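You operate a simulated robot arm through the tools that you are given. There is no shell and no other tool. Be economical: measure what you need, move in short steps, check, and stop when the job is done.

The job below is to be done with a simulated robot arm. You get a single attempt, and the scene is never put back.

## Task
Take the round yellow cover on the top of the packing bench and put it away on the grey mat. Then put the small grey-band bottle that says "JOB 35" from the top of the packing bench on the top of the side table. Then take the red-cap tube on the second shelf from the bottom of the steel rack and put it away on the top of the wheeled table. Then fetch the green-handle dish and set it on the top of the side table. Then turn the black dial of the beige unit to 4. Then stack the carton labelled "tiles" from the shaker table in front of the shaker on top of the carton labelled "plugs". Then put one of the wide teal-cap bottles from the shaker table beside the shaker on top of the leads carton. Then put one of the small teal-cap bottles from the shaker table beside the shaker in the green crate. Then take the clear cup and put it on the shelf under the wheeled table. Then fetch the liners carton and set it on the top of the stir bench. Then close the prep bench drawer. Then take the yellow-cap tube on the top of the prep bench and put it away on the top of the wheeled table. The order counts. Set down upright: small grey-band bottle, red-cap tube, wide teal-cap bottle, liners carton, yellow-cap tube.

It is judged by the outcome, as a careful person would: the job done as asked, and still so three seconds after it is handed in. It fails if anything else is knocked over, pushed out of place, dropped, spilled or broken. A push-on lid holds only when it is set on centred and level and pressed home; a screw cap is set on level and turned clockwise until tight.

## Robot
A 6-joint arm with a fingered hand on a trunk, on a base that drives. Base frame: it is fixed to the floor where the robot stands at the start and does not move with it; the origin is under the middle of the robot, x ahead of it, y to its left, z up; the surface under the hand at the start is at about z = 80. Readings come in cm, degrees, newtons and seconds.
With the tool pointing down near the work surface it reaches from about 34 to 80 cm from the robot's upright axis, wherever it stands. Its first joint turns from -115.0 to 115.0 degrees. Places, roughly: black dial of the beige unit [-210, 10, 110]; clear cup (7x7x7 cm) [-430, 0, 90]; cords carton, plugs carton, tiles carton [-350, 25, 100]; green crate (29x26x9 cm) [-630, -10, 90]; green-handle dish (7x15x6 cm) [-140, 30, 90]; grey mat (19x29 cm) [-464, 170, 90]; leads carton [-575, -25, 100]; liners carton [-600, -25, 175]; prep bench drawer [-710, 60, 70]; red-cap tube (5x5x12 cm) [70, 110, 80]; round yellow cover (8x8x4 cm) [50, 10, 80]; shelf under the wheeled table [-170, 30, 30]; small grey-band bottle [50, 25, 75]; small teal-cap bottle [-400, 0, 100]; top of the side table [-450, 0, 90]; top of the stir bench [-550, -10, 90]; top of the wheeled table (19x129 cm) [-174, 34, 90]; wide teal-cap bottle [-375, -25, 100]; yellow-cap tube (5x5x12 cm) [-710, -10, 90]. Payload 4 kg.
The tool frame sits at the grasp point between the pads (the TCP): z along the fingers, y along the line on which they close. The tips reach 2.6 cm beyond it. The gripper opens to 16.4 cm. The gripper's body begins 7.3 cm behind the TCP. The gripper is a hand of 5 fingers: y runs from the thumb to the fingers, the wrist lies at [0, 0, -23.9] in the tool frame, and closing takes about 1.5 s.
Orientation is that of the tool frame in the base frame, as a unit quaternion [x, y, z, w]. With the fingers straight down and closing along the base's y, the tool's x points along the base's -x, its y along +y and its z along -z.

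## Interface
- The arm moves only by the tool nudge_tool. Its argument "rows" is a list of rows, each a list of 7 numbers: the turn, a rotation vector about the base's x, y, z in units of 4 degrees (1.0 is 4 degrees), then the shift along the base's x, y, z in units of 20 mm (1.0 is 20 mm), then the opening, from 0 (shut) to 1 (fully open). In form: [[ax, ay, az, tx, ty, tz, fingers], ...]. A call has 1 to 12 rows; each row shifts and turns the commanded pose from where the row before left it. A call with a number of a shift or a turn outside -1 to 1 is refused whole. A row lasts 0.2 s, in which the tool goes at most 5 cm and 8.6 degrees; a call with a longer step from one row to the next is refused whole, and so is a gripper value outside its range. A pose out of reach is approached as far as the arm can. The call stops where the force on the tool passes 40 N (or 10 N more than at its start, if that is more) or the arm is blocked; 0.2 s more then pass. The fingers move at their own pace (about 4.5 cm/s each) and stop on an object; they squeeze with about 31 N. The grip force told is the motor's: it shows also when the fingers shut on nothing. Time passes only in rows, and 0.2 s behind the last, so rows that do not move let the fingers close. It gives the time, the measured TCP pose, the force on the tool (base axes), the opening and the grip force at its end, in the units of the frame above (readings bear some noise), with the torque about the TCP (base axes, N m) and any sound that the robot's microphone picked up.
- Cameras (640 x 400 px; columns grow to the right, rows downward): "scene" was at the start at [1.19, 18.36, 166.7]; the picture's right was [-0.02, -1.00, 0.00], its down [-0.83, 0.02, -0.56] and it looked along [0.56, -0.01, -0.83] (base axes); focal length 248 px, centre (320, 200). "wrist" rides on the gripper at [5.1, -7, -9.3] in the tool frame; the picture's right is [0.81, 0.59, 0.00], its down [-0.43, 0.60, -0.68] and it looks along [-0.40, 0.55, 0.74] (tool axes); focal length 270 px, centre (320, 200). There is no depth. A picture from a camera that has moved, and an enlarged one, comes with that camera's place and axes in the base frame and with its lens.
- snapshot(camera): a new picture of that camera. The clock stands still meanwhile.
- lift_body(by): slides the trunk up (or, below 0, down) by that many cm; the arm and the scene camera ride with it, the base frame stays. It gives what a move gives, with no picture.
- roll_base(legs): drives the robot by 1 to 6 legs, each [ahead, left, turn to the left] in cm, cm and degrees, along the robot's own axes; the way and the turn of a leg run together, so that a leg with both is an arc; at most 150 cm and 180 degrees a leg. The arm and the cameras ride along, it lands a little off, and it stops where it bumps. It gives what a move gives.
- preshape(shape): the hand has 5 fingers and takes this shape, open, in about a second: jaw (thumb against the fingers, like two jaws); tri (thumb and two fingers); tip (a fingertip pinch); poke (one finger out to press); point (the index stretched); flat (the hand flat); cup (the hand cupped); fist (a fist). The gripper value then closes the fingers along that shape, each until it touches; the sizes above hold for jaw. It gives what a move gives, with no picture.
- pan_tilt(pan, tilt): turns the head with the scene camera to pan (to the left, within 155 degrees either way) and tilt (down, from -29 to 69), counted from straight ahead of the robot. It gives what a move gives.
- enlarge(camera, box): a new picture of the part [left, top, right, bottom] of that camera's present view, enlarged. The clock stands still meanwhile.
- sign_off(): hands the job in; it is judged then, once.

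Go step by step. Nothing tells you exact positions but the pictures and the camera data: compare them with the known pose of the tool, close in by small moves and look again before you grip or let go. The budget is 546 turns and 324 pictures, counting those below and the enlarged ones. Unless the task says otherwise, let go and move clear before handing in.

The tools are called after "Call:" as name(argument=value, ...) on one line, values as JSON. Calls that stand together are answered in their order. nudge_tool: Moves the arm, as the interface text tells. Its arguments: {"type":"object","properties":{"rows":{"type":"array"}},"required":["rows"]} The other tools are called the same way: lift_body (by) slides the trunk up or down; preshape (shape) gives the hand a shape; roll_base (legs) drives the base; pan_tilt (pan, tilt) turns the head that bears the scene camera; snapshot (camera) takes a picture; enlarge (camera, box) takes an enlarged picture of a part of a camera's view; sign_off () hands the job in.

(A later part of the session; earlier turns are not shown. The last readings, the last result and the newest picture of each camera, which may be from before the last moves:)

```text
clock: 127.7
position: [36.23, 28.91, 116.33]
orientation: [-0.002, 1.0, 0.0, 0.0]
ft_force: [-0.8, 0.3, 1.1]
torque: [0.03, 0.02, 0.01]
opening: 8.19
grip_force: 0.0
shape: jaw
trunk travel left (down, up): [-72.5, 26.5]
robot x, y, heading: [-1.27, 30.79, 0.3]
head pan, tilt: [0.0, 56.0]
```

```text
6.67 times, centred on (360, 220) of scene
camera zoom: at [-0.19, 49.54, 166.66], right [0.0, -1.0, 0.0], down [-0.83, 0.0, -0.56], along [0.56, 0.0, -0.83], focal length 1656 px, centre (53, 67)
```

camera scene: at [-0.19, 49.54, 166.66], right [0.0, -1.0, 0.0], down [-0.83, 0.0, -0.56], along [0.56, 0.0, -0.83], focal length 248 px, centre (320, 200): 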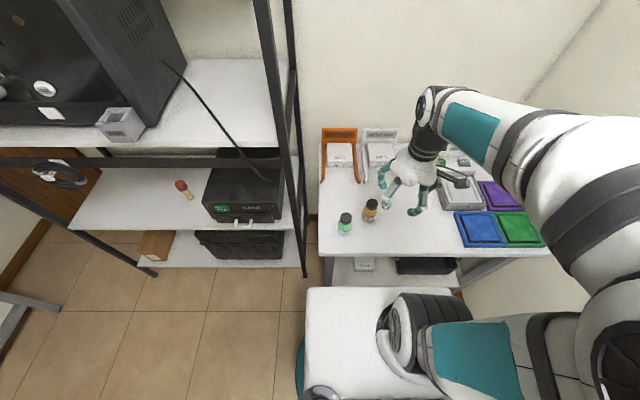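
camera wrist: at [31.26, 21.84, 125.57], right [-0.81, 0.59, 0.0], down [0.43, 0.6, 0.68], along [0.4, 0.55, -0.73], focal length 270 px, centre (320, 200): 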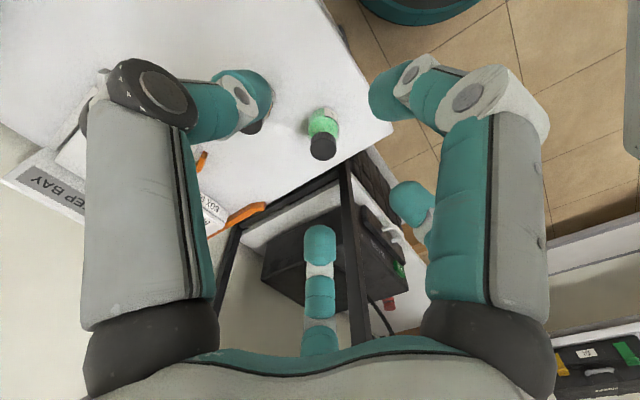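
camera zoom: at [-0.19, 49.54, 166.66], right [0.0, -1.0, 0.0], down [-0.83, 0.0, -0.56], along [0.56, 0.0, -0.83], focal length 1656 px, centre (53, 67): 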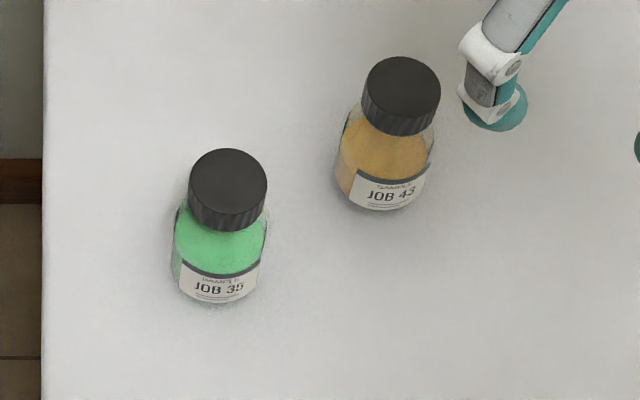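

Green JOB 35 is at about (44, 40), 5.4 cm wide; amber at (50, 29.5). I move above it.

Call:
nudge_tool(rows=[[0, 0, 0, 0.48, 0.69, 0, 0.55], [0, 0, 0, 0.48, 0.69, -0.5, 0.55], [0, 0, 0, 0.48, 0.69, -1, 0.55], [0, 0, 0, 0.48, 0.69, -1, 0.55], [0, 0, 0, 0.48, 0.69, -1, 0.55], [0, 0, 0, 0.48, 0.69, -1, 0.55], [0, 0, 0, 0.48, 0.69, -1, 0.55], [0, 0, 0, 0.48, 0.69, -1, 0.55]])

Call:
snapshot(camera="wrist")

Call:
enlarge(camera="scene", box=[310, 170, 410, 250])

```text
clock: 129.5
position: [43.9, 40.05, 103.28]
orientation: [0.0, 1.0, 0.001, 0.002]
ft_force: [0.8, -0.1, 0.5]
torque: [0.0, -0.02, 0.01]
opening: 8.96
grip_force: 0.1
shape: jaw
trunk travel left (down, up): [-72.5, 26.5]
robot x, y, heading: [-1.11, 30.87, 0.0]
head pan, tilt: [0.0, 56.0]
```

```text
288 pictures are left
camera wrist: at [38.96, 33.12, 112.57], right [-0.81, 0.59, 0.0], down [0.43, 0.6, 0.68], along [0.4, 0.55, -0.73], focal length 270 px, centre (320, 200)
```

wrist: 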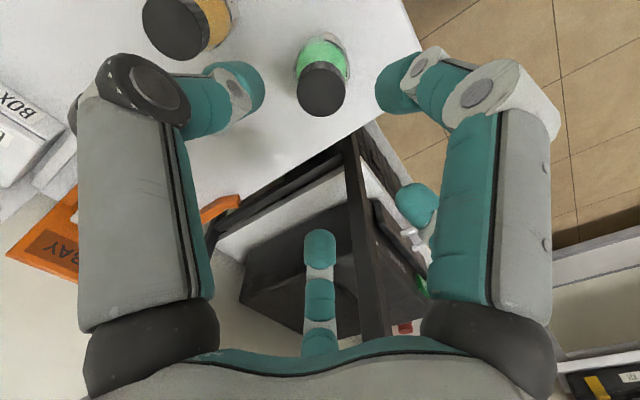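

```text
5.00 times, centred on (360, 210) of scene
camera zoom: at [-0.1, 49.6, 166.65], right [0.0, -1.0, 0.0], down [-0.83, 0.0, -0.56], along [0.56, 0.0, -0.83], focal length 1242 px, centre (120, 150)
```

zoom: 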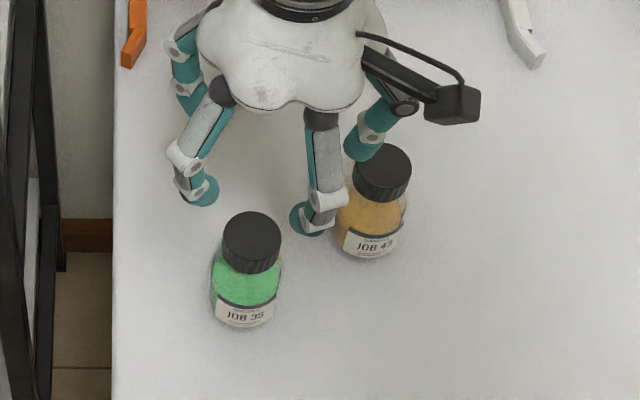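

Aligned at (44.1, 40.1). I descend to the bottle body.

Call:
nudge_tool(rows=[[0, 0, 0, 0, 0, -1, 0.55], [0, 0, 0, 0, 0, -1, 0.55], [0, 0, 0, 0, 0, -1, 0.55], [0, 0, 0, 0, 0, -1, 0.55], [0, 0, 0, 0, 0, -1, 0.55], [0, 0, 0, 0, 0, -1, 0.55], [0, 0, 0, 0, 0, -1, 0.55], [0, 0, 0, 0, 0, -1, 0.55], [0, 0, 0, 0, 0, -1, 0.55], [0, 0, 0, 0, 0, 0, 0.55]])

Call:
snapshot(camera="wrist")

Call:
enlarge(camera="scene", box=[310, 170, 410, 250])

```text
clock: 131.7
position: [43.94, 40.0, 85.32]
orientation: [-0.001, 1.0, 0.0, 0.003]
ft_force: [0.6, 0.7, -0.1]
torque: [-0.01, 0.0, -0.01]
opening: 8.97
grip_force: 0.1
shape: jaw
trunk travel left (down, up): [-72.5, 26.5]
robot x, y, heading: [-1.19, 31.07, 0.1]
head pan, tilt: [0.0, 56.0]
```

```text
286 pictures are left
camera wrist: at [38.94, 32.96, 94.54], right [-0.81, 0.59, 0.0], down [0.43, 0.6, 0.68], along [0.4, 0.55, -0.73], focal length 270 px, centre (320, 200)
```

wrist: 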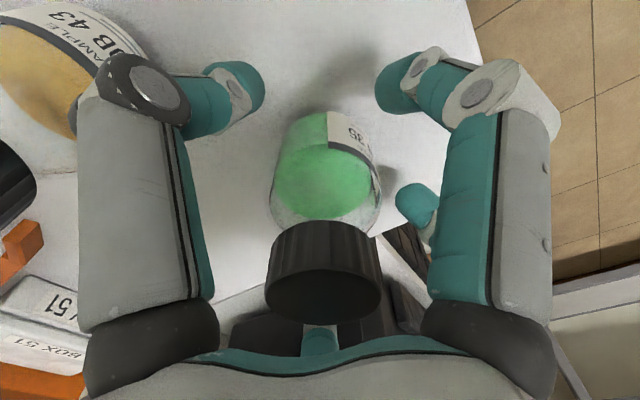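

```text
5.00 times, centred on (360, 210) of scene
camera zoom: at [-0.2, 49.55, 166.65], right [0.0, -1.0, 0.0], down [-0.83, 0.0, -0.56], along [0.56, 0.0, -0.83], focal length 1242 px, centre (120, 150)
```

zoom: 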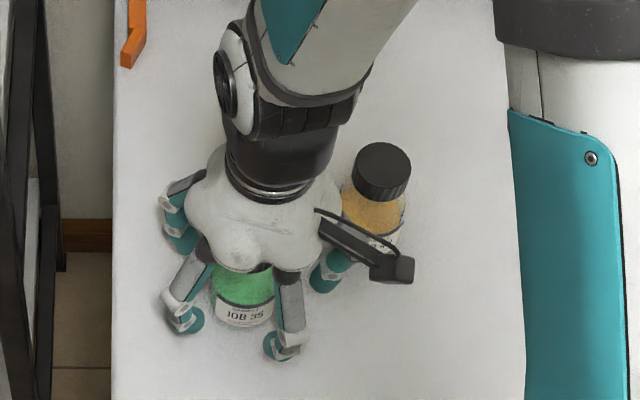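

Call:
nudge_tool(rows=[[0, 0, 0, 0, 0, 0, 0.4], [0, 0, 0, 0, 0, 0, 0.3], [0, 0, 0, 0, 0, 0, 0.2], [0, 0, 0, 0, 0, 0, 0.1], [0, 0, 0, 0, 0, 0, 0], [0, 0, 0, 0, 0, 0, 0], [0, 0, 0, 0, 0, 0, 0]])

Call:
snapshot(camera="wrist")

```text
clock: 133.3
position: [43.96, 39.94, 85.3]
orientation: [-0.001, 1.0, 0.0, 0.002]
ft_force: [0.0, 0.0, 0.3]
torque: [-0.02, -0.03, 0.01]
opening: 4.85
grip_force: 30.6
shape: jaw
trunk travel left (down, up): [-72.5, 26.5]
robot x, y, heading: [-1.13, 31.15, 0.6]
head pan, tilt: [0.0, 56.0]
```

```text
284 pictures are left
camera wrist: at [38.94, 32.96, 94.55], right [-0.81, 0.59, 0.0], down [0.43, 0.6, 0.68], along [0.4, 0.55, -0.73], focal length 270 px, centre (320, 200)
```

wrist: 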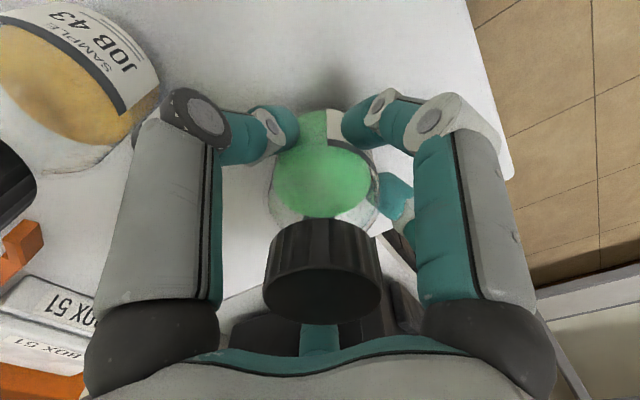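

Gripped at 4.85 cm. I lift straight up, then tuck.

Call:
nudge_tool(rows=[[0, 0, 0, 0, 0, 0.5, 0], [0, 0, 0, 0, 0, 1, 0], [0, 0, 0, 0, 0, 1, 0], [0, 0, 0, 0, 0, 1, 0], [0, 0, 0, 0, 0, 1, 0], [0, 0, 0, 0, 0, 1, 0], [0, 0, 0, 0, 0, 1, 0], [0, 0, 0, 0, 0, 1, 0], [0, 0, 0, -0.5, 0, 1, 0], [0, 0, 0, -1, -0.5, 1, 0], [0, 0, 0, -1, -0.5, 1, 0], [0, 0, 0, -1, -0.5, 1, 0]])

Call:
snapshot(camera="scene")

```text
clock: 135.9
position: [36.83, 36.93, 108.17]
orientation: [-0.002, 1.0, 0.001, 0.003]
ft_force: [-0.3, -0.3, -2.1]
torque: [0.02, -0.02, -0.02]
opening: 4.82
grip_force: 31.0
shape: jaw
trunk travel left (down, up): [-72.5, 26.5]
robot x, y, heading: [-1.28, 31.0, 0.2]
head pan, tilt: [0.0, 56.0]
```

```text
283 pictures are left
camera scene: at [-0.31, 49.53, 166.65], right [0.0, -1.0, 0.0], down [-0.83, 0.0, -0.56], along [0.56, 0.0, -0.83], focal length 248 px, centre (320, 200)
```

scene: 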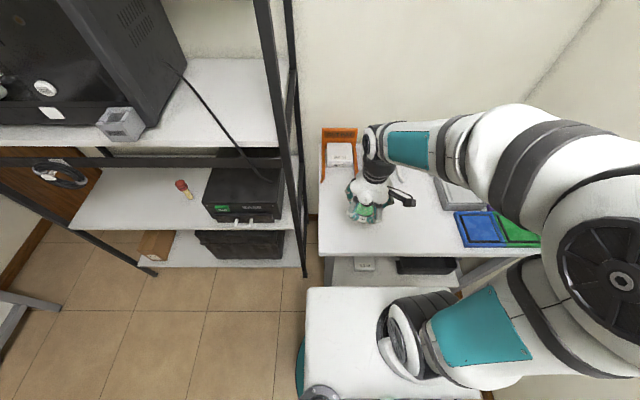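

Bottle is held upright. I drive back through the doorway.

Call:
roll_base(legs=[[-24, 0, 0], [0, 131, 0], [0, 0, 179.8]])

```text
clock: 151.3
position: [-63.72, 156.29, 108.17]
orientation: [1.0, 0.006, -0.002, 0.0]
ft_force: [1.1, -0.4, -2.5]
torque: [0.0, 0.02, 0.07]
opening: 4.79
grip_force: 31.0
shape: jaw
trunk travel left (down, up): [-72.5, 26.5]
robot x, y, heading: [-25.5, 162.36, -179.3]
head pan, tilt: [0.0, 56.0]
```

Call:
roll_base(legs=[[116, 0, -1], [60, 57, 0], [150, 0, 0], [98, 0, 0]])

```text
clock: 172.9
position: [-486.54, 95.46, 108.33]
orientation: [1.0, 0.005, -0.002, 0.0]
ft_force: [-0.4, -0.3, -3.2]
torque: [0.02, 0.01, 0.02]
opening: 4.82
grip_force: 30.6
shape: jaw
trunk travel left (down, up): [-72.5, 26.5]
robot x, y, heading: [-448.08, 101.54, -179.6]
head pan, tilt: [0.0, 56.0]
```

Call:
roll_base(legs=[[0, 0, 89.6]])

Call:
pan_tilt(pan=0, tilt=45)

Call:
snapshot(camera="scene")

```text
clock: 177.1
position: [-441.96, 63.35, 108.22]
orientation: [0.701, 0.713, 0.0, 0.001]
ft_force: [0.7, -0.8, -2.5]
torque: [-0.01, 0.03, 0.0]
opening: 4.8
grip_force: 30.6
shape: jaw
trunk travel left (down, up): [-72.5, 26.5]
robot x, y, heading: [-448.31, 101.46, -88.9]
head pan, tilt: [0.0, 56.0]
```

```text
clock: 177.8
position: [-442.0, 63.49, 108.18]
orientation: [0.701, 0.713, -0.001, 0.001]
ft_force: [0.0, -0.1, -1.1]
torque: [-0.01, 0.03, 0.02]
opening: 4.79
grip_force: 30.6
shape: jaw
trunk travel left (down, up): [-72.5, 26.5]
robot x, y, heading: [-448.29, 101.72, -89.0]
head pan, tilt: [0.0, 45.0]
```

```text
282 pictures are left
camera scene: at [-429.67, 99.67, 168.11], right [-1.0, -0.02, 0.0], down [-0.01, 0.71, -0.71], along [0.01, -0.71, -0.71], focal length 248 px, centre (320, 200)
```

scene: 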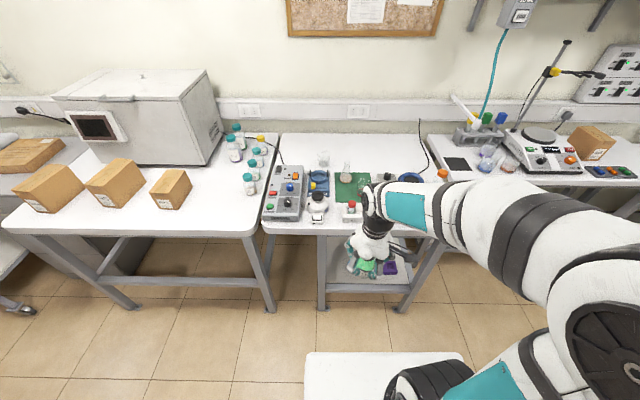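

Call:
enlarge(camera="scene", box=[240, 120, 460, 250])

```text
2.91 times, centred on (350, 185) of scene
camera zoom: at [-429.67, 99.67, 168.11], right [-1.0, -0.02, 0.0], down [-0.01, 0.71, -0.71], along [0.01, -0.71, -0.71], focal length 723 px, centre (233, 244)
```

zoom: 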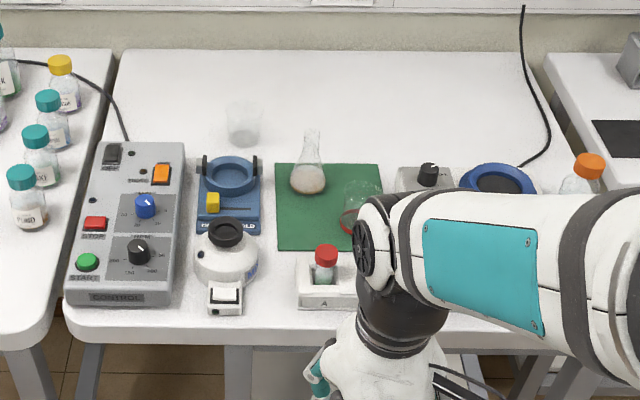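

Behind the green mat there's a clear strip near (-447, -4). I raise the trunk, drive closer, and look with the arm aside.

Call:
lift_body(by=14)

Call:
roll_base(legs=[[27, 0, -1]])

Call:
pan_tilt(pan=0, tilt=55)

Call:
snapshot(camera="scene")

Call:
snapshot(camera="wrist")

```text
clock: 179.5
position: [-441.91, 63.32, 122.19]
orientation: [0.701, 0.714, -0.001, 0.002]
ft_force: [-0.8, -0.2, -1.9]
torque: [-0.01, 0.0, -0.02]
opening: 4.81
grip_force: 30.7
shape: jaw
trunk travel left (down, up): [-86.5, 12.5]
robot x, y, heading: [-448.32, 101.51, -88.8]
head pan, tilt: [0.0, 45.0]
```

```text
clock: 181.4
position: [-442.32, 36.3, 122.08]
orientation: [0.707, 0.707, -0.002, 0.001]
ft_force: [1.2, -0.6, -1.7]
torque: [0.02, 0.01, 0.03]
opening: 4.81
grip_force: 31.1
shape: jaw
trunk travel left (down, up): [-86.5, 12.5]
robot x, y, heading: [-448.37, 74.71, -89.8]
head pan, tilt: [0.0, 45.0]
```

```text
clock: 182.2
position: [-442.29, 36.45, 122.2]
orientation: [0.707, 0.707, -0.002, 0.001]
ft_force: [-0.2, 0.1, -1.9]
torque: [0.01, 0.05, 0.03]
opening: 4.8
grip_force: 31.1
shape: jaw
trunk travel left (down, up): [-86.5, 12.5]
robot x, y, heading: [-448.08, 74.73, -89.8]
head pan, tilt: [0.0, 55.0]
```

```text
280 pictures are left
camera scene: at [-429.47, 73.38, 180.78], right [-1.0, 0.0, 0.0], down [0.0, 0.82, -0.57], along [0.0, -0.57, -0.82], focal length 248 px, centre (320, 200)
```

scene: 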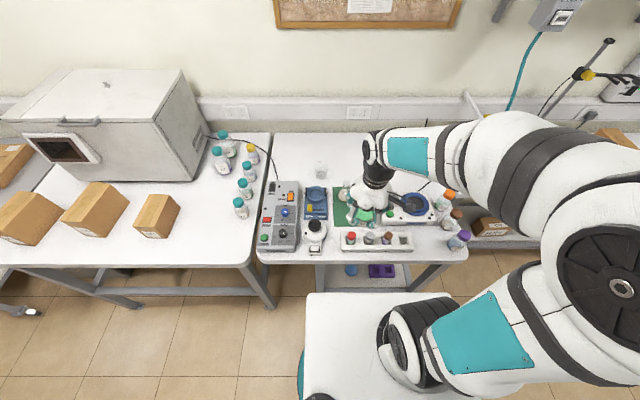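

```text
279 pictures are left
camera wrist: at [-449.14, 41.41, 131.44], right [0.59, 0.81, 0.0], down [0.6, -0.43, 0.68], along [0.55, -0.4, -0.73], focal length 270 px, centre (320, 200)
```

wrist: 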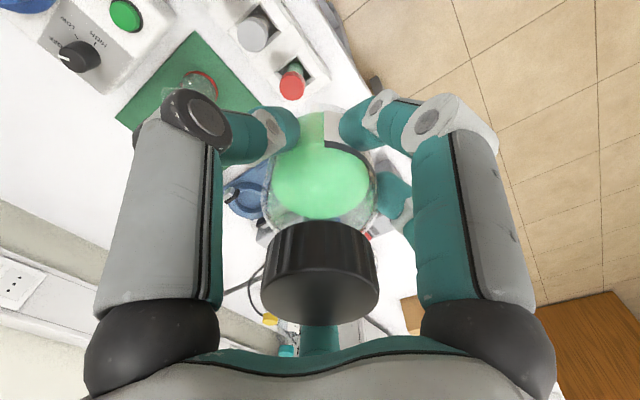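

Call:
enlarge(camera="scene", box=[250, 120, 480, 270])

```text
2.67 times, centred on (365, 195) of scene
camera zoom: at [-429.47, 73.38, 180.78], right [-1.0, 0.0, 0.0], down [0.0, 0.82, -0.57], along [0.0, -0.57, -0.82], focal length 663 px, centre (200, 213)
```

zoom: 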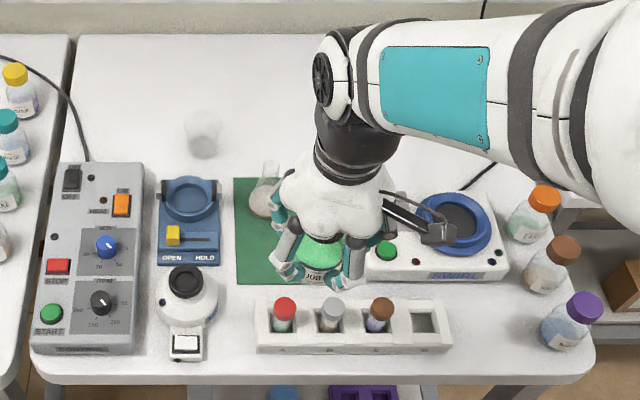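

I'll place the bottle behind the green mat at about (-447, -3). Extending the arm at this height.

Call:
nudge_tool(rows=[[0, 0, 0, -0.12, -1, 0, 0], [0, 0, 0, -0.12, -1, 0, 0], [0, 0, 0, -0.12, -1, 0, 0], [0, 0, 0, -0.12, -1, 0, 0], [0, 0, 0, -0.12, -1, 0, 0], [0, 0, 0, -0.12, -1, 0, 0], [0, 0, 0, -0.12, -1, 0, 0], [0, 0, 0, -0.12, -1, 0, 0], [0, 0, 0, -0.12, -1, 0, 0], [0, 0, 0, -0.12, -1, 0, 0], [0, 0, 0, -0.12, -1, 0, 0], [0, 0, 0, -0.12, -1, 0, 0]])

Call:
nudge_tool(rows=[[0, 0, 0, -0.12, -1, -0.5, 0], [0, 0, 0, -0.12, -1, -0.5, 0], [0, 0, 0, -0.12, -1, -0.5, 0], [0, 0, 0, -0.12, -1, -0.5, 0], [0, 0, 0, -0.12, -1, -0.5, 0], [0, 0, 0, -0.12, -1, -0.5, 0], [0, 0, 0, -0.12, -1, -0.5, 0], [0, 0, 0, -0.12, -0.7, -0.5, 0], [0, 0, 0, 0, 0, 0, 0]])

Call:
enlarge(camera="scene", box=[250, 100, 480, 250])

Call:
snapshot(camera="wrist")

```text
clock: 184.8
position: [-445.14, 12.23, 122.08]
orientation: [0.707, 0.707, -0.001, 0.001]
ft_force: [-0.2, 0.0, -1.5]
torque: [-0.01, -0.01, 0.0]
opening: 4.79
grip_force: 31.4
shape: jaw
trunk travel left (down, up): [-86.5, 12.5]
robot x, y, heading: [-447.77, 74.76, -89.9]
head pan, tilt: [0.0, 55.0]
```

```text
clock: 186.8
position: [-447.14, -3.09, 114.25]
orientation: [0.707, 0.708, -0.001, 0.0]
ft_force: [-0.6, 0.3, -1.5]
torque: [0.01, 0.02, -0.03]
opening: 4.81
grip_force: 31.0
shape: jaw
trunk travel left (down, up): [-86.5, 12.5]
robot x, y, heading: [-447.9, 74.32, -89.9]
head pan, tilt: [0.0, 55.0]
```

```text
2.67 times, centred on (365, 175) of scene
camera zoom: at [-429.47, 73.36, 180.78], right [-1.0, 0.0, 0.0], down [0.0, 0.82, -0.57], along [0.0, -0.57, -0.82], focal length 663 px, centre (200, 267)
```

zoom: 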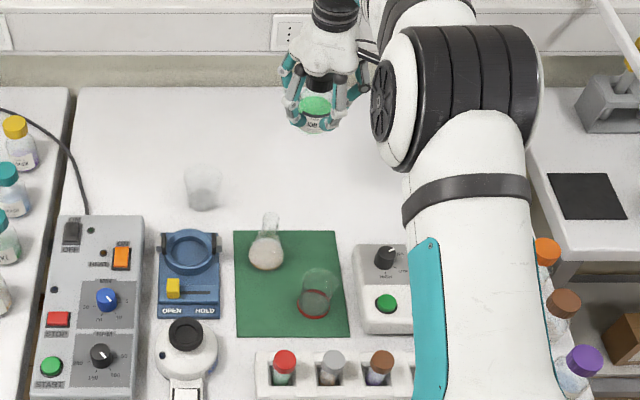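

```text
276 pictures are left
camera wrist: at [-453.89, 1.94, 123.52], right [0.59, 0.81, 0.0], down [0.6, -0.43, 0.68], along [0.55, -0.4, -0.73], focal length 270 px, centre (320, 200)
```

wrist: 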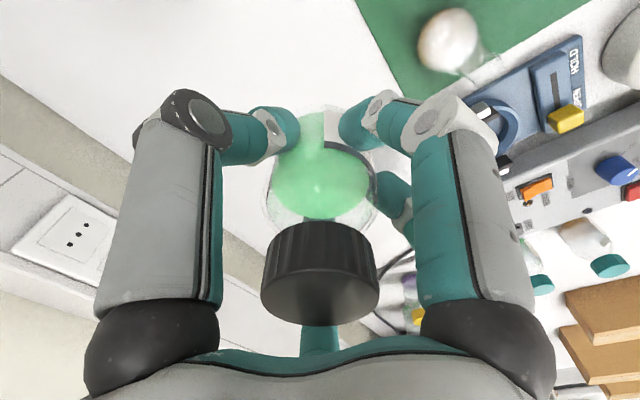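

Spot is clear. I lower the bottle.

Call:
nudge_tool(rows=[[0, 0, 0, 0, 0, -1, 0], [0, 0, 0, 0, 0, -1, 0], [0, 0, 0, 0, 0, -1, 0], [0, 0, 0, 0, 0, -1, 0], [0, 0, 0, 0, 0, -1, 0], [0, 0, 0, 0, 0, -1, 0], [0, 0, 0, 0, 0, -1, 0], [0, 0, 0, 0, 0, -1, 0], [0, 0, 0, 0, 0, -0.4, 0], [0, 0, 0, 0, 0, -0.2, 0], [0, 0, 0, 0, 0, -0.2, 0]])

Call:
enlarge(camera="scene", box=[310, 140, 410, 210])

```text
clock: 189.2
position: [-447.22, -3.13, 96.51]
orientation: [0.707, 0.707, -0.002, 0.001]
ft_force: [-0.1, 0.7, -1.8]
torque: [0.0, -0.01, -0.01]
opening: 4.77
grip_force: 30.8
shape: jaw
trunk travel left (down, up): [-86.5, 12.5]
robot x, y, heading: [-447.96, 74.83, -89.9]
head pan, tilt: [0.0, 55.0]
```

```text
5.71 times, centred on (360, 175) of scene
camera zoom: at [-429.47, 73.31, 180.78], right [-1.0, 0.0, 0.0], down [0.0, 0.82, -0.57], along [0.0, -0.57, -0.82], focal length 1420 px, centre (91, 343)
```

zoom: 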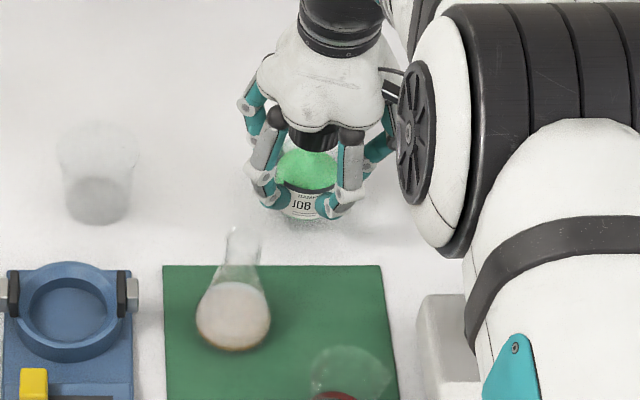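

Call:
nudge_tool(rows=[[0, 0, 0, 0, 0, -0.15, 0], [0, 0, 0, 0, 0, -0.15, 0], [0, 0, 0, 0, 0, -0.15, 0], [0, 0, 0, 0, 0, -0.1, 0]])

```text
clock: 190.2
position: [-447.03, -2.97, 95.55]
orientation: [0.707, 0.707, -0.001, 0.001]
ft_force: [-0.3, 0.1, -2.8]
torque: [0.02, 0.02, 0.01]
opening: 4.77
grip_force: 30.8
shape: jaw
trunk travel left (down, up): [-86.5, 12.5]
robot x, y, heading: [-448.17, 74.56, -90.2]
head pan, tilt: [0.0, 55.0]
```

Call:
nudge_tool(rows=[[0, 0, 0, 0, 0, -0.12, 0], [0, 0, 0, 0, 0, -0.1, 0], [0, 0, 0, 0, 0, 0, 0]])

```text
clock: 190.9
position: [-447.2, -2.97, 95.17]
orientation: [0.708, 0.707, -0.002, 0.001]
ft_force: [-0.2, -1.0, 4.7]
torque: [-0.08, -0.1, 0.02]
opening: 4.77
grip_force: 31.0
shape: jaw
trunk travel left (down, up): [-86.5, 12.5]
robot x, y, heading: [-447.93, 74.61, -89.9]
head pan, tilt: [0.0, 55.0]
```

Contact. I open and rise.

Call:
nudge_tool(rows=[[0, 0, 0, 0, 0, 0, 0.35], [0, 0, 0, 0, 0, 0, 0.45], [0, 0, 0, 0, 0, 0, 0.5], [0, 0, 0, 0, 0, 0, 0.55], [0, 0, 0, 0, 0, 0, 0.55], [0, 0, 0, 0, 0, 1, 0.55], [0, 0, 0, 0, 0, 1, 0.55], [0, 0, 0, 0, 0, 1, 0.55], [0, 0, 0, 0, 0, 1, 0.55], [0, 0, 0, 0, 0, 1, 0.55], [0, 0, 0, 0, 0, 1, 0.55], [0, 0, 0, 0, 0, 1, 0.55]])

Call:
nudge_tool(rows=[[0, 0, 0, 0, 0, 1, 0.55], [0, 0, 0, 0, 0, 1, 0.55], [0, 0, 0, 0, 0, 1, 0.55], [0, 0, 0, 0, 0, 1, 0.55], [0, 0, 0, 0, 1, 1, 0.55], [0, 0, 0, 0, 1, 0.5, 0.55], [0, 0, 0, 0, 1, 0, 0.55], [0, 0, 0, 0, 1, 0, 0.55], [0, 0, 0, 0, 1, 0, 0.55], [0, 0, 0, 0, 1, 0, 0.55], [0, 0, 0, 0, 1, 0, 0.55], [0, 0, 0, 0, 1, 0, 0.55]])

Call:
nudge_tool(rows=[[0, 0, 0, 0, 1, 0, 0.55], [0, 0, 0, 0, 1, 0, 0.55], [0, 0, 0, 0, 1, 0, 0.55], [0, 0, 0, 0, 1, 0, 0.55], [0, 0, 0, 0, 1, 0, 0.55], [0, 0, 0, 0, 1, 0, 0.55], [0, 0, 0, 0, 1, 0, 0.55], [0, 0, 0, 0, 1, 0, 0.55], [0, 0, 0, 0, 1, 0, 0.55], [0, 0, 0, 0, 1, 0, 0.55], [0, 0, 0, 0, 1, 0, 0.55], [0, 0, 0, 0, 1, 0, 0.55]])

Call:
enlarge(camera="scene", box=[250, 100, 480, 250])

```text
clock: 193.6
position: [-447.09, -2.86, 108.96]
orientation: [0.707, 0.707, -0.001, 0.001]
ft_force: [0.6, 0.4, -0.4]
torque: [-0.01, 0.01, 0.04]
opening: 8.96
grip_force: 0.1
shape: jaw
trunk travel left (down, up): [-86.5, 12.5]
robot x, y, heading: [-448.16, 74.71, -90.1]
head pan, tilt: [0.0, 55.0]
```

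```text
clock: 196.2
position: [-446.99, 13.01, 120.21]
orientation: [0.707, 0.707, -0.001, 0.001]
ft_force: [-0.2, -1.0, -0.2]
torque: [-0.01, 0.04, 0.0]
opening: 8.98
grip_force: 0.1
shape: jaw
trunk travel left (down, up): [-86.5, 12.5]
robot x, y, heading: [-447.96, 74.84, -90.1]
head pan, tilt: [0.0, 55.0]
```

```text
clock: 198.8
position: [-446.84, 37.12, 119.98]
orientation: [0.707, 0.707, -0.002, 0.002]
ft_force: [0.4, 0.1, 1.2]
torque: [-0.02, 0.0, 0.02]
opening: 8.96
grip_force: 0.1
shape: jaw
trunk travel left (down, up): [-86.5, 12.5]
robot x, y, heading: [-448.2, 74.35, -90.2]
head pan, tilt: [0.0, 55.0]
```

```text
2.67 times, centred on (365, 175) of scene
camera zoom: at [-429.47, 73.48, 180.78], right [-1.0, 0.0, 0.0], down [0.0, 0.82, -0.57], along [0.0, -0.57, -0.82], focal length 663 px, centre (200, 267)
```

zoom: 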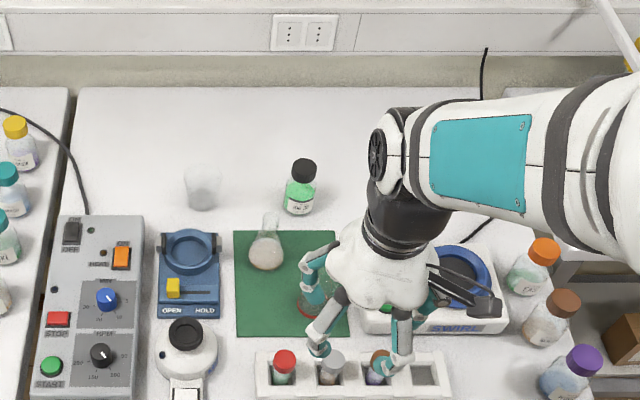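

Bottle placed upright on the side table. Now back to the first room for the red-cap tube.

Call:
roll_base(legs=[[-29, 0, 0], [0, 0, 90.2], [150, 0, 0], [97, 0, 0]])

```text
clock: 216.2
position: [-162.57, 94.06, 119.88]
orientation: [0.017, 1.0, 0.0, 0.003]
ft_force: [0.2, -0.6, 0.0]
torque: [0.04, 0.02, -0.02]
opening: 8.99
grip_force: 0.1
shape: jaw
trunk travel left (down, up): [-86.5, 12.5]
robot x, y, heading: [-200.1, 94.14, -1.9]
head pan, tilt: [0.0, 55.0]
```

Call:
roll_base(legs=[[0, 0, 1.9], [45, 67, 0], [130, 0, 0]])

Call:
pan_tilt(pan=-20, tilt=50)

Call:
snapshot(camera="scene")

```text
clock: 227.0
position: [12.68, 159.4, 119.9]
orientation: [0.006, 1.0, 0.0, 0.002]
ft_force: [-0.9, 0.1, 0.7]
torque: [0.01, -0.01, 0.03]
opening: 8.97
grip_force: 0.0
shape: jaw
trunk travel left (down, up): [-86.5, 12.5]
robot x, y, heading: [-24.96, 158.78, -0.5]
head pan, tilt: [0.0, 55.0]
```

```text
clock: 227.8
position: [12.74, 159.29, 119.96]
orientation: [0.006, 1.0, 0.0, 0.001]
ft_force: [0.0, 0.3, -1.0]
torque: [0.01, -0.02, 0.03]
opening: 8.98
grip_force: 0.2
shape: jaw
trunk travel left (down, up): [-86.5, 12.5]
robot x, y, heading: [-24.81, 158.47, -0.4]
head pan, tilt: [-20.0, 50.0]
```

```text
273 pictures are left
camera scene: at [-23.48, 174.47, 181.43], right [-0.35, -0.94, 0.0], down [-0.72, 0.27, -0.64], along [0.6, -0.23, -0.77], focal length 248 px, centre (320, 200)
```

scene: 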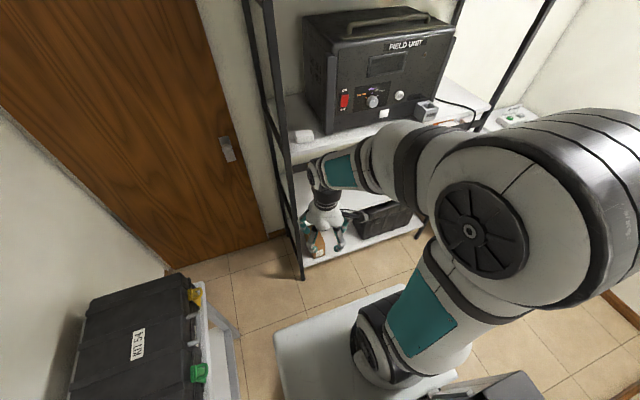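

Call:
roll_base(legs=[[0, -50, 0.4]])

Call:
lift_body(by=-45)

Call:
pan_tilt(pan=0, tilt=30)

Call:
snapshot(camera="scene")

```text
clock: 230.8
position: [11.89, 109.19, 119.84]
orientation: [0.008, 1.0, -0.001, 0.002]
ft_force: [0.0, 0.3, 0.5]
torque: [0.0, -0.02, 0.0]
opening: 8.97
grip_force: 0.1
shape: jaw
trunk travel left (down, up): [-86.5, 12.5]
robot x, y, heading: [-25.66, 108.57, -0.8]
head pan, tilt: [-20.0, 50.0]
```

```text
refused: -45 is not a number from -40 to 40
```

```text
clock: 231.6
position: [12.08, 109.28, 120.08]
orientation: [0.009, 1.0, 0.0, 0.002]
ft_force: [-0.6, -0.6, -0.1]
torque: [0.02, 0.0, 0.04]
opening: 8.98
grip_force: 0.0
shape: jaw
trunk travel left (down, up): [-86.5, 12.5]
robot x, y, heading: [-25.62, 108.65, -0.8]
head pan, tilt: [0.0, 30.0]
```

```text
272 pictures are left
camera scene: at [-22.28, 127.07, 184.38], right [-0.02, -1.0, 0.0], down [-0.5, 0.01, -0.87], along [0.87, -0.01, -0.5], focal length 248 px, centre (320, 200)
```

scene: 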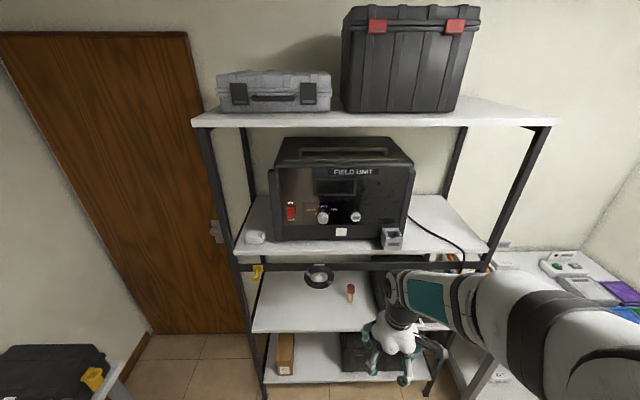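

Call:
lift_body(by=-40)

Call:
snapshot(camera="scene")

```text
clock: 235.4
position: [11.91, 109.24, 80.06]
orientation: [0.008, 1.0, -0.001, 0.002]
ft_force: [0.0, -0.2, 0.1]
torque: [0.01, 0.0, -0.01]
opening: 8.97
grip_force: 0.1
shape: jaw
trunk travel left (down, up): [-46.5, 52.5]
robot x, y, heading: [-25.79, 108.62, -0.9]
head pan, tilt: [0.0, 30.0]
```

```text
271 pictures are left
camera scene: at [-22.28, 127.08, 144.38], right [-0.02, -1.0, 0.0], down [-0.5, 0.01, -0.87], along [0.87, -0.01, -0.5], focal length 248 px, centre (320, 200)
```

scene: 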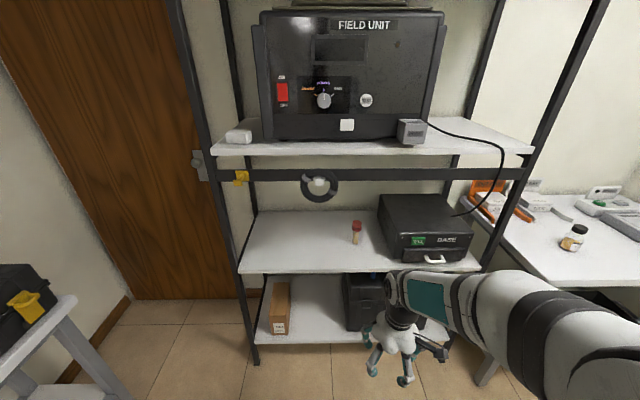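

Call:
enlarge(camera="scene", box=[300, 200, 440, 290])

Call:
enlarge(camera="scene", box=[200, 130, 520, 290])

```text
4.44 times, centred on (370, 245) of scene
camera zoom: at [-22.28, 127.08, 144.38], right [-0.02, -1.0, 0.0], down [-0.5, 0.01, -0.87], along [0.87, -0.01, -0.5], focal length 1104 px, centre (98, 0)
```

zoom: 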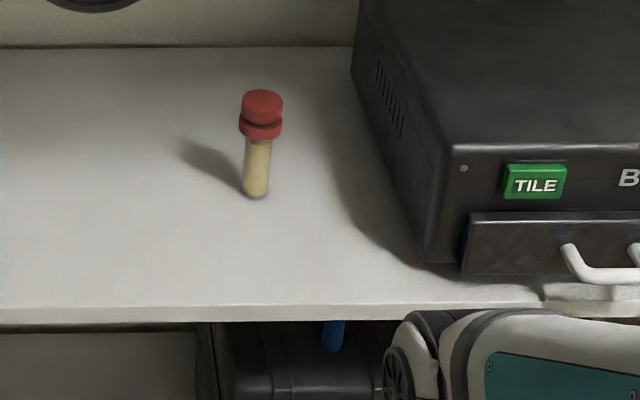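

```text
2.00 times, centred on (360, 210) of scene
camera zoom: at [-22.28, 127.08, 144.38], right [-0.02, -1.0, 0.0], down [-0.5, 0.01, -0.87], along [0.87, -0.01, -0.5], focal length 497 px, centre (240, 180)
```

zoom: 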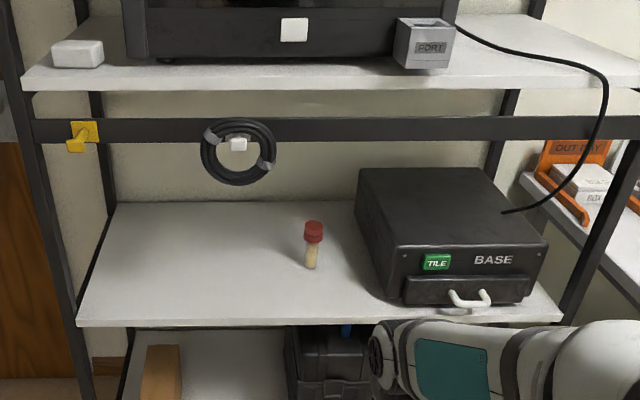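

The tube stands at about (66.5, 109.7) on the shelf (z≈70), cap 4.5 cm wide. The shelf above means I should tilt the hand about 50° forward so the wrist stays outside the rack.

Call:
nudge_tool(rows=[[0, 0, 0, 1, 0, 0.2, 0.6], [0, 0, 0, 1, 0, 0.2, 0.6], [0, 0, 0, 1, 0, 0.2, 0.6], [0, 0, 0, 1, 0, 0.2, 0.6], [0, 0, 0, 1, 0, 0.2, 0.6], [0, 0, 0, 1, 0, 0.2, 0.6], [0, -1, 0, 0.5, 0, 0, 0.6], [0, -1, 0, 0.5, 0, 0, 0.6], [0, -1, 0, 0.5, 0, 0, 0.6], [0, -1, 0, 0.5, 0, 0, 0.6]])

Call:
nudge_tool(rows=[[0, -1, 0, 0.5, 0, 0, 0.6], [0, -1, 0, 0.5, 0, 0, 0.6], [0, -1, 0, 0.5, 0, 0, 0.6], [0, -1, 0, 0.5, 0, 0, 0.6], [0, -1, 0, 0, 0, 0, 0.6], [0, -1, 0, 0, 0, 0, 0.6], [0, -1, 0, 0, 0, 0, 0.6], [0, -1, 0, 0, 0, 0, 0.6], [0, 0, 0, 0, 0, 0, 0.6]])

Call:
snapshot(camera="scene")

Call:
snapshot(camera="wrist")

```text
clock: 237.6
position: [28.09, 109.17, 82.47]
orientation: [0.007, 0.99, 0.001, 0.141]
ft_force: [-0.1, -1.2, 0.6]
torque: [0.0, -0.03, 0.03]
opening: 9.74
grip_force: 0.0
shape: jaw
trunk travel left (down, up): [-46.5, 52.5]
robot x, y, heading: [-25.67, 108.54, -0.8]
head pan, tilt: [0.0, 30.0]
```

```text
clock: 239.6
position: [32.02, 109.42, 82.35]
orientation: [0.007, 0.913, 0.002, 0.409]
ft_force: [0.2, 0.4, 0.7]
torque: [-0.01, 0.0, 0.0]
opening: 9.8
grip_force: 0.1
shape: jaw
out of reach, approached as far as the arm can: row 7
trunk travel left (down, up): [-46.5, 52.5]
robot x, y, heading: [-25.33, 108.27, -1.1]
head pan, tilt: [0.0, 30.0]
```

```text
268 pictures are left
camera scene: at [-22.28, 127.09, 144.38], right [-0.02, -1.0, 0.0], down [-0.5, 0.01, -0.87], along [0.87, -0.01, -0.5], focal length 248 px, centre (320, 200)
```

scene: 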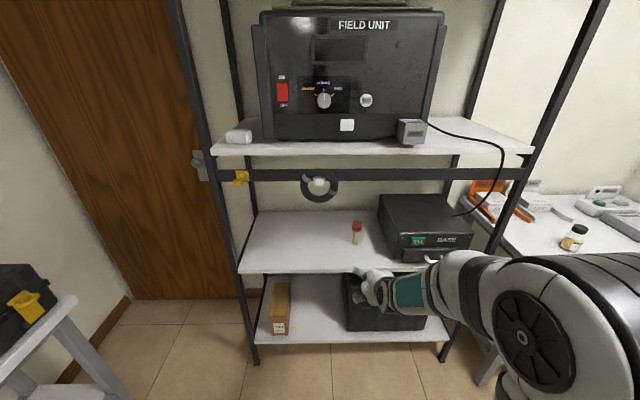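

```text
267 pictures are left
camera wrist: at [21.65, 102.65, 84.71], right [-0.53, 0.6, -0.6], down [-0.21, 0.59, 0.78], along [0.82, 0.54, -0.19], focal length 270 px, centre (320, 200)
```

wrist: 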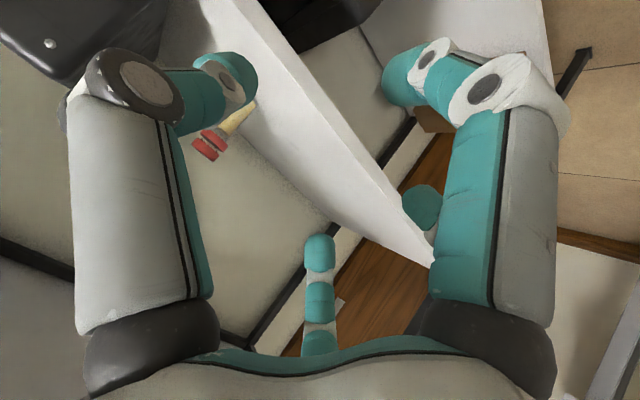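

The tube cap is at about (66.6, 110, 80.4). I drive 18 cm closer, then extend.

Call:
roll_base(legs=[[17, 0, 0.5]])

Call:
snapshot(camera="wrist")

Call:
enlarge(camera="scene", box=[260, 180, 480, 300])

```text
clock: 241.1
position: [49.07, 109.93, 82.43]
orientation: [0.002, 0.913, 0.006, 0.408]
ft_force: [-0.1, 0.2, 0.0]
torque: [-0.01, -0.01, 0.03]
opening: 9.78
grip_force: 0.1
shape: jaw
trunk travel left (down, up): [-46.5, 52.5]
robot x, y, heading: [-8.69, 108.38, -0.4]
head pan, tilt: [0.0, 30.0]
```

```text
266 pictures are left
camera wrist: at [38.85, 102.97, 84.7], right [-0.54, 0.59, -0.6], down [-0.22, 0.59, 0.78], along [0.81, 0.55, -0.19], focal length 270 px, centre (320, 200)
```

wrist: 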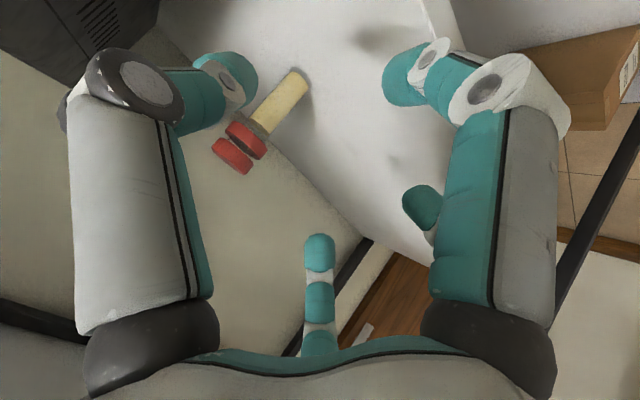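

```text
2.91 times, centred on (370, 240) of scene
camera zoom: at [-5.33, 126.95, 144.38], right [0.0, -1.0, 0.0], down [-0.5, 0.0, -0.87], along [0.87, 0.0, -0.5], focal length 723 px, centre (174, 84)
```

zoom: 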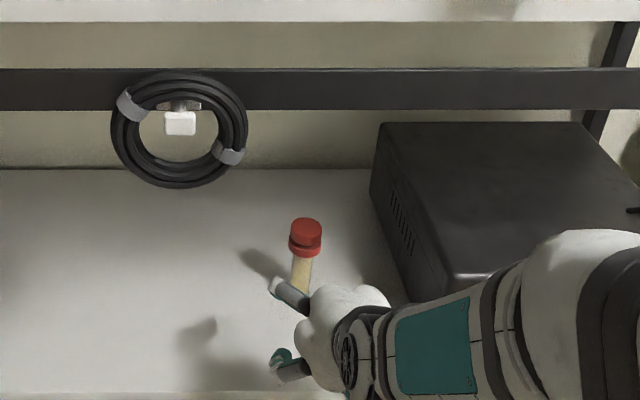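

Call:
nudge_tool(rows=[[0, 0, 0, 0.8, 0, -0.15, 0.6], [0, 0, 0, 0.8, 0, -0.15, 0.6], [0, 0, 0, 0.8, 0, -0.15, 0.6], [0, 0, 0, 0.8, 0, -0.15, 0.6], [0, 0, 0, 0.8, 0, -0.15, 0.6], [0, 0, 0, 0.8, 0, -0.15, 0.6], [0, 0, 0, 0.8, 0, -0.15, 0.6], [0, 0, 0, 0, 0, 0, 0.6]])

Call:
snapshot(camera="wrist")

Call:
enlarge(camera="scene", box=[300, 190, 440, 280])

```text
clock: 242.9
position: [60.36, 109.8, 80.23]
orientation: [0.002, 0.913, 0.006, 0.409]
ft_force: [-0.1, -0.2, 0.8]
torque: [0.02, -0.04, -0.02]
opening: 9.8
grip_force: 0.1
shape: jaw
trunk travel left (down, up): [-46.5, 52.5]
robot x, y, heading: [-8.57, 108.28, -0.3]
head pan, tilt: [0.0, 30.0]
```

```text
264 pictures are left
camera wrist: at [50.11, 102.82, 82.54], right [-0.54, 0.59, -0.6], down [-0.22, 0.59, 0.78], along [0.81, 0.55, -0.19], focal length 270 px, centre (320, 200)
```

wrist: 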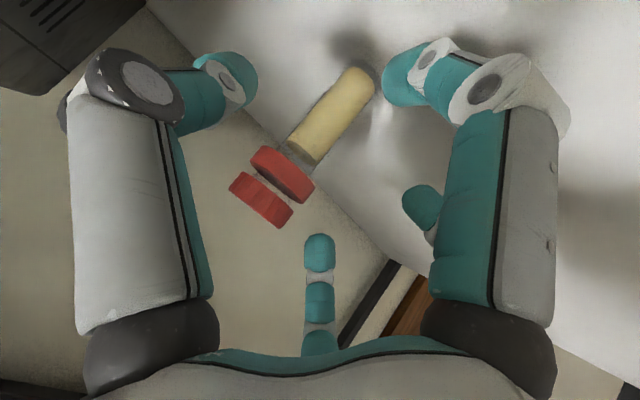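

```text
4.44 times, centred on (370, 235) of scene
camera zoom: at [-5.34, 126.95, 144.38], right [0.0, -1.0, 0.0], down [-0.5, 0.0, -0.87], along [0.87, 0.0, -0.5], focal length 1104 px, centre (98, 44)
```

zoom: 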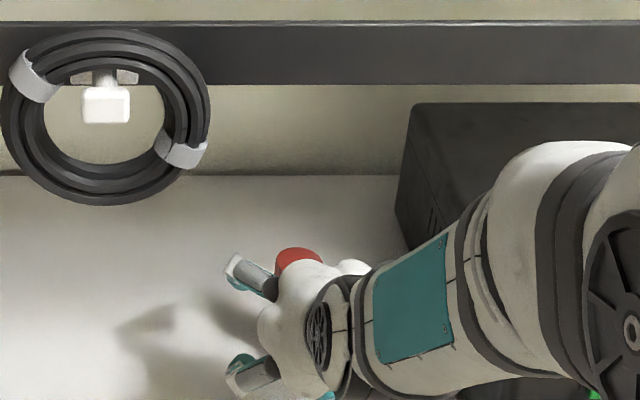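

Call:
nudge_tool(rows=[[0, 0, 0, 0, 0, 0, 0.72], [0, 0, 0, 0.5, 0, 0, 0.72], [0, 0, 0, 0.7, 0, 0, 0.72], [0, 0, 0, 0.7, 0, 0, 0.72], [0, 0, 0, 0.7, 0, 0, 0.72], [0, 0, 0, 0.3, 0, 0, 0.72], [0, 0, 0, 0, 0, 0, 0.72]])

Call:
snapshot(camera="wrist")

```text
clock: 244.5
position: [66.07, 109.78, 80.37]
orientation: [0.002, 0.913, 0.005, 0.408]
ft_force: [0.1, 0.4, 1.0]
torque: [-0.01, 0.03, 0.02]
opening: 11.78
grip_force: 0.1
shape: jaw
trunk travel left (down, up): [-46.5, 52.5]
robot x, y, heading: [-8.57, 108.62, -0.2]
head pan, tilt: [0.0, 30.0]
```

```text
262 pictures are left
camera wrist: at [55.89, 102.84, 82.59], right [-0.54, 0.59, -0.6], down [-0.22, 0.59, 0.78], along [0.81, 0.55, -0.19], focal length 270 px, centre (320, 200)
```

wrist: 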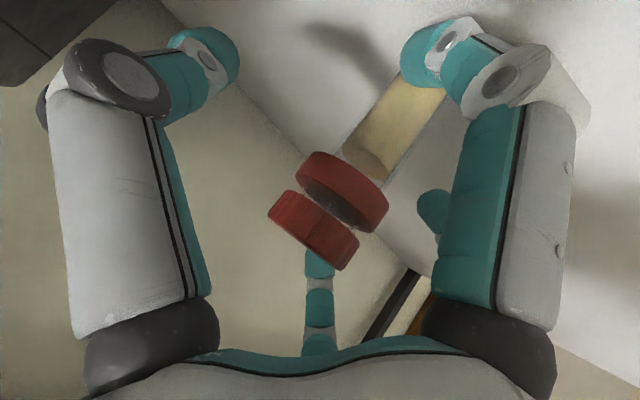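

The cap sits at the grasp point. I close.

Call:
nudge_tool(rows=[[0, 0, 0, 0, 0, 0, 0.55], [0, 0, 0, 0, 0, 0, 0.4], [0, 0, 0, 0, 0, 0, 0.3], [0, 0, 0, 0, 0, 0, 0.2], [0, 0, 0, 0, 0, 0, 0.1], [0, 0, 0, 0, 0, 0, 0], [0, 0, 0, 0, 0, 0, 0], [0, 0, 0, 0, 0, 0, 0], [0, 0, 0, 0, 0, 0, 0]])

Call:
snapshot(camera="wrist")

Call:
enlarge(camera="scene", box=[300, 190, 440, 280])

```text
clock: 246.5
position: [66.02, 109.89, 80.3]
orientation: [0.002, 0.913, 0.005, 0.409]
ft_force: [-0.3, 0.3, 5.7]
torque: [0.14, -0.1, -0.02]
opening: 3.3
grip_force: 31.0
shape: jaw
trunk travel left (down, up): [-46.5, 52.5]
robot x, y, heading: [-8.44, 108.29, -0.3]
head pan, tilt: [0.0, 30.0]
```

```text
261 pictures are left
camera wrist: at [55.87, 102.84, 82.67], right [-0.54, 0.59, -0.6], down [-0.22, 0.59, 0.78], along [0.81, 0.55, -0.19], focal length 270 px, centre (320, 200)
```

wrist: 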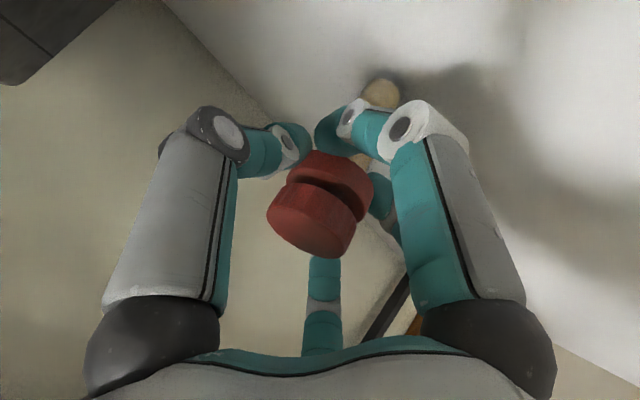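

```text
4.44 times, centred on (370, 235) of scene
camera zoom: at [-5.4, 126.95, 144.39], right [0.0, -1.0, 0.0], down [-0.5, 0.0, -0.87], along [0.87, 0.0, -0.5], focal length 1104 px, centre (98, 44)
```

zoom: 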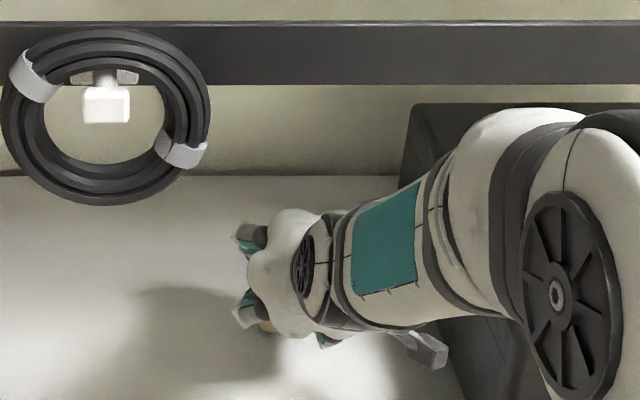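

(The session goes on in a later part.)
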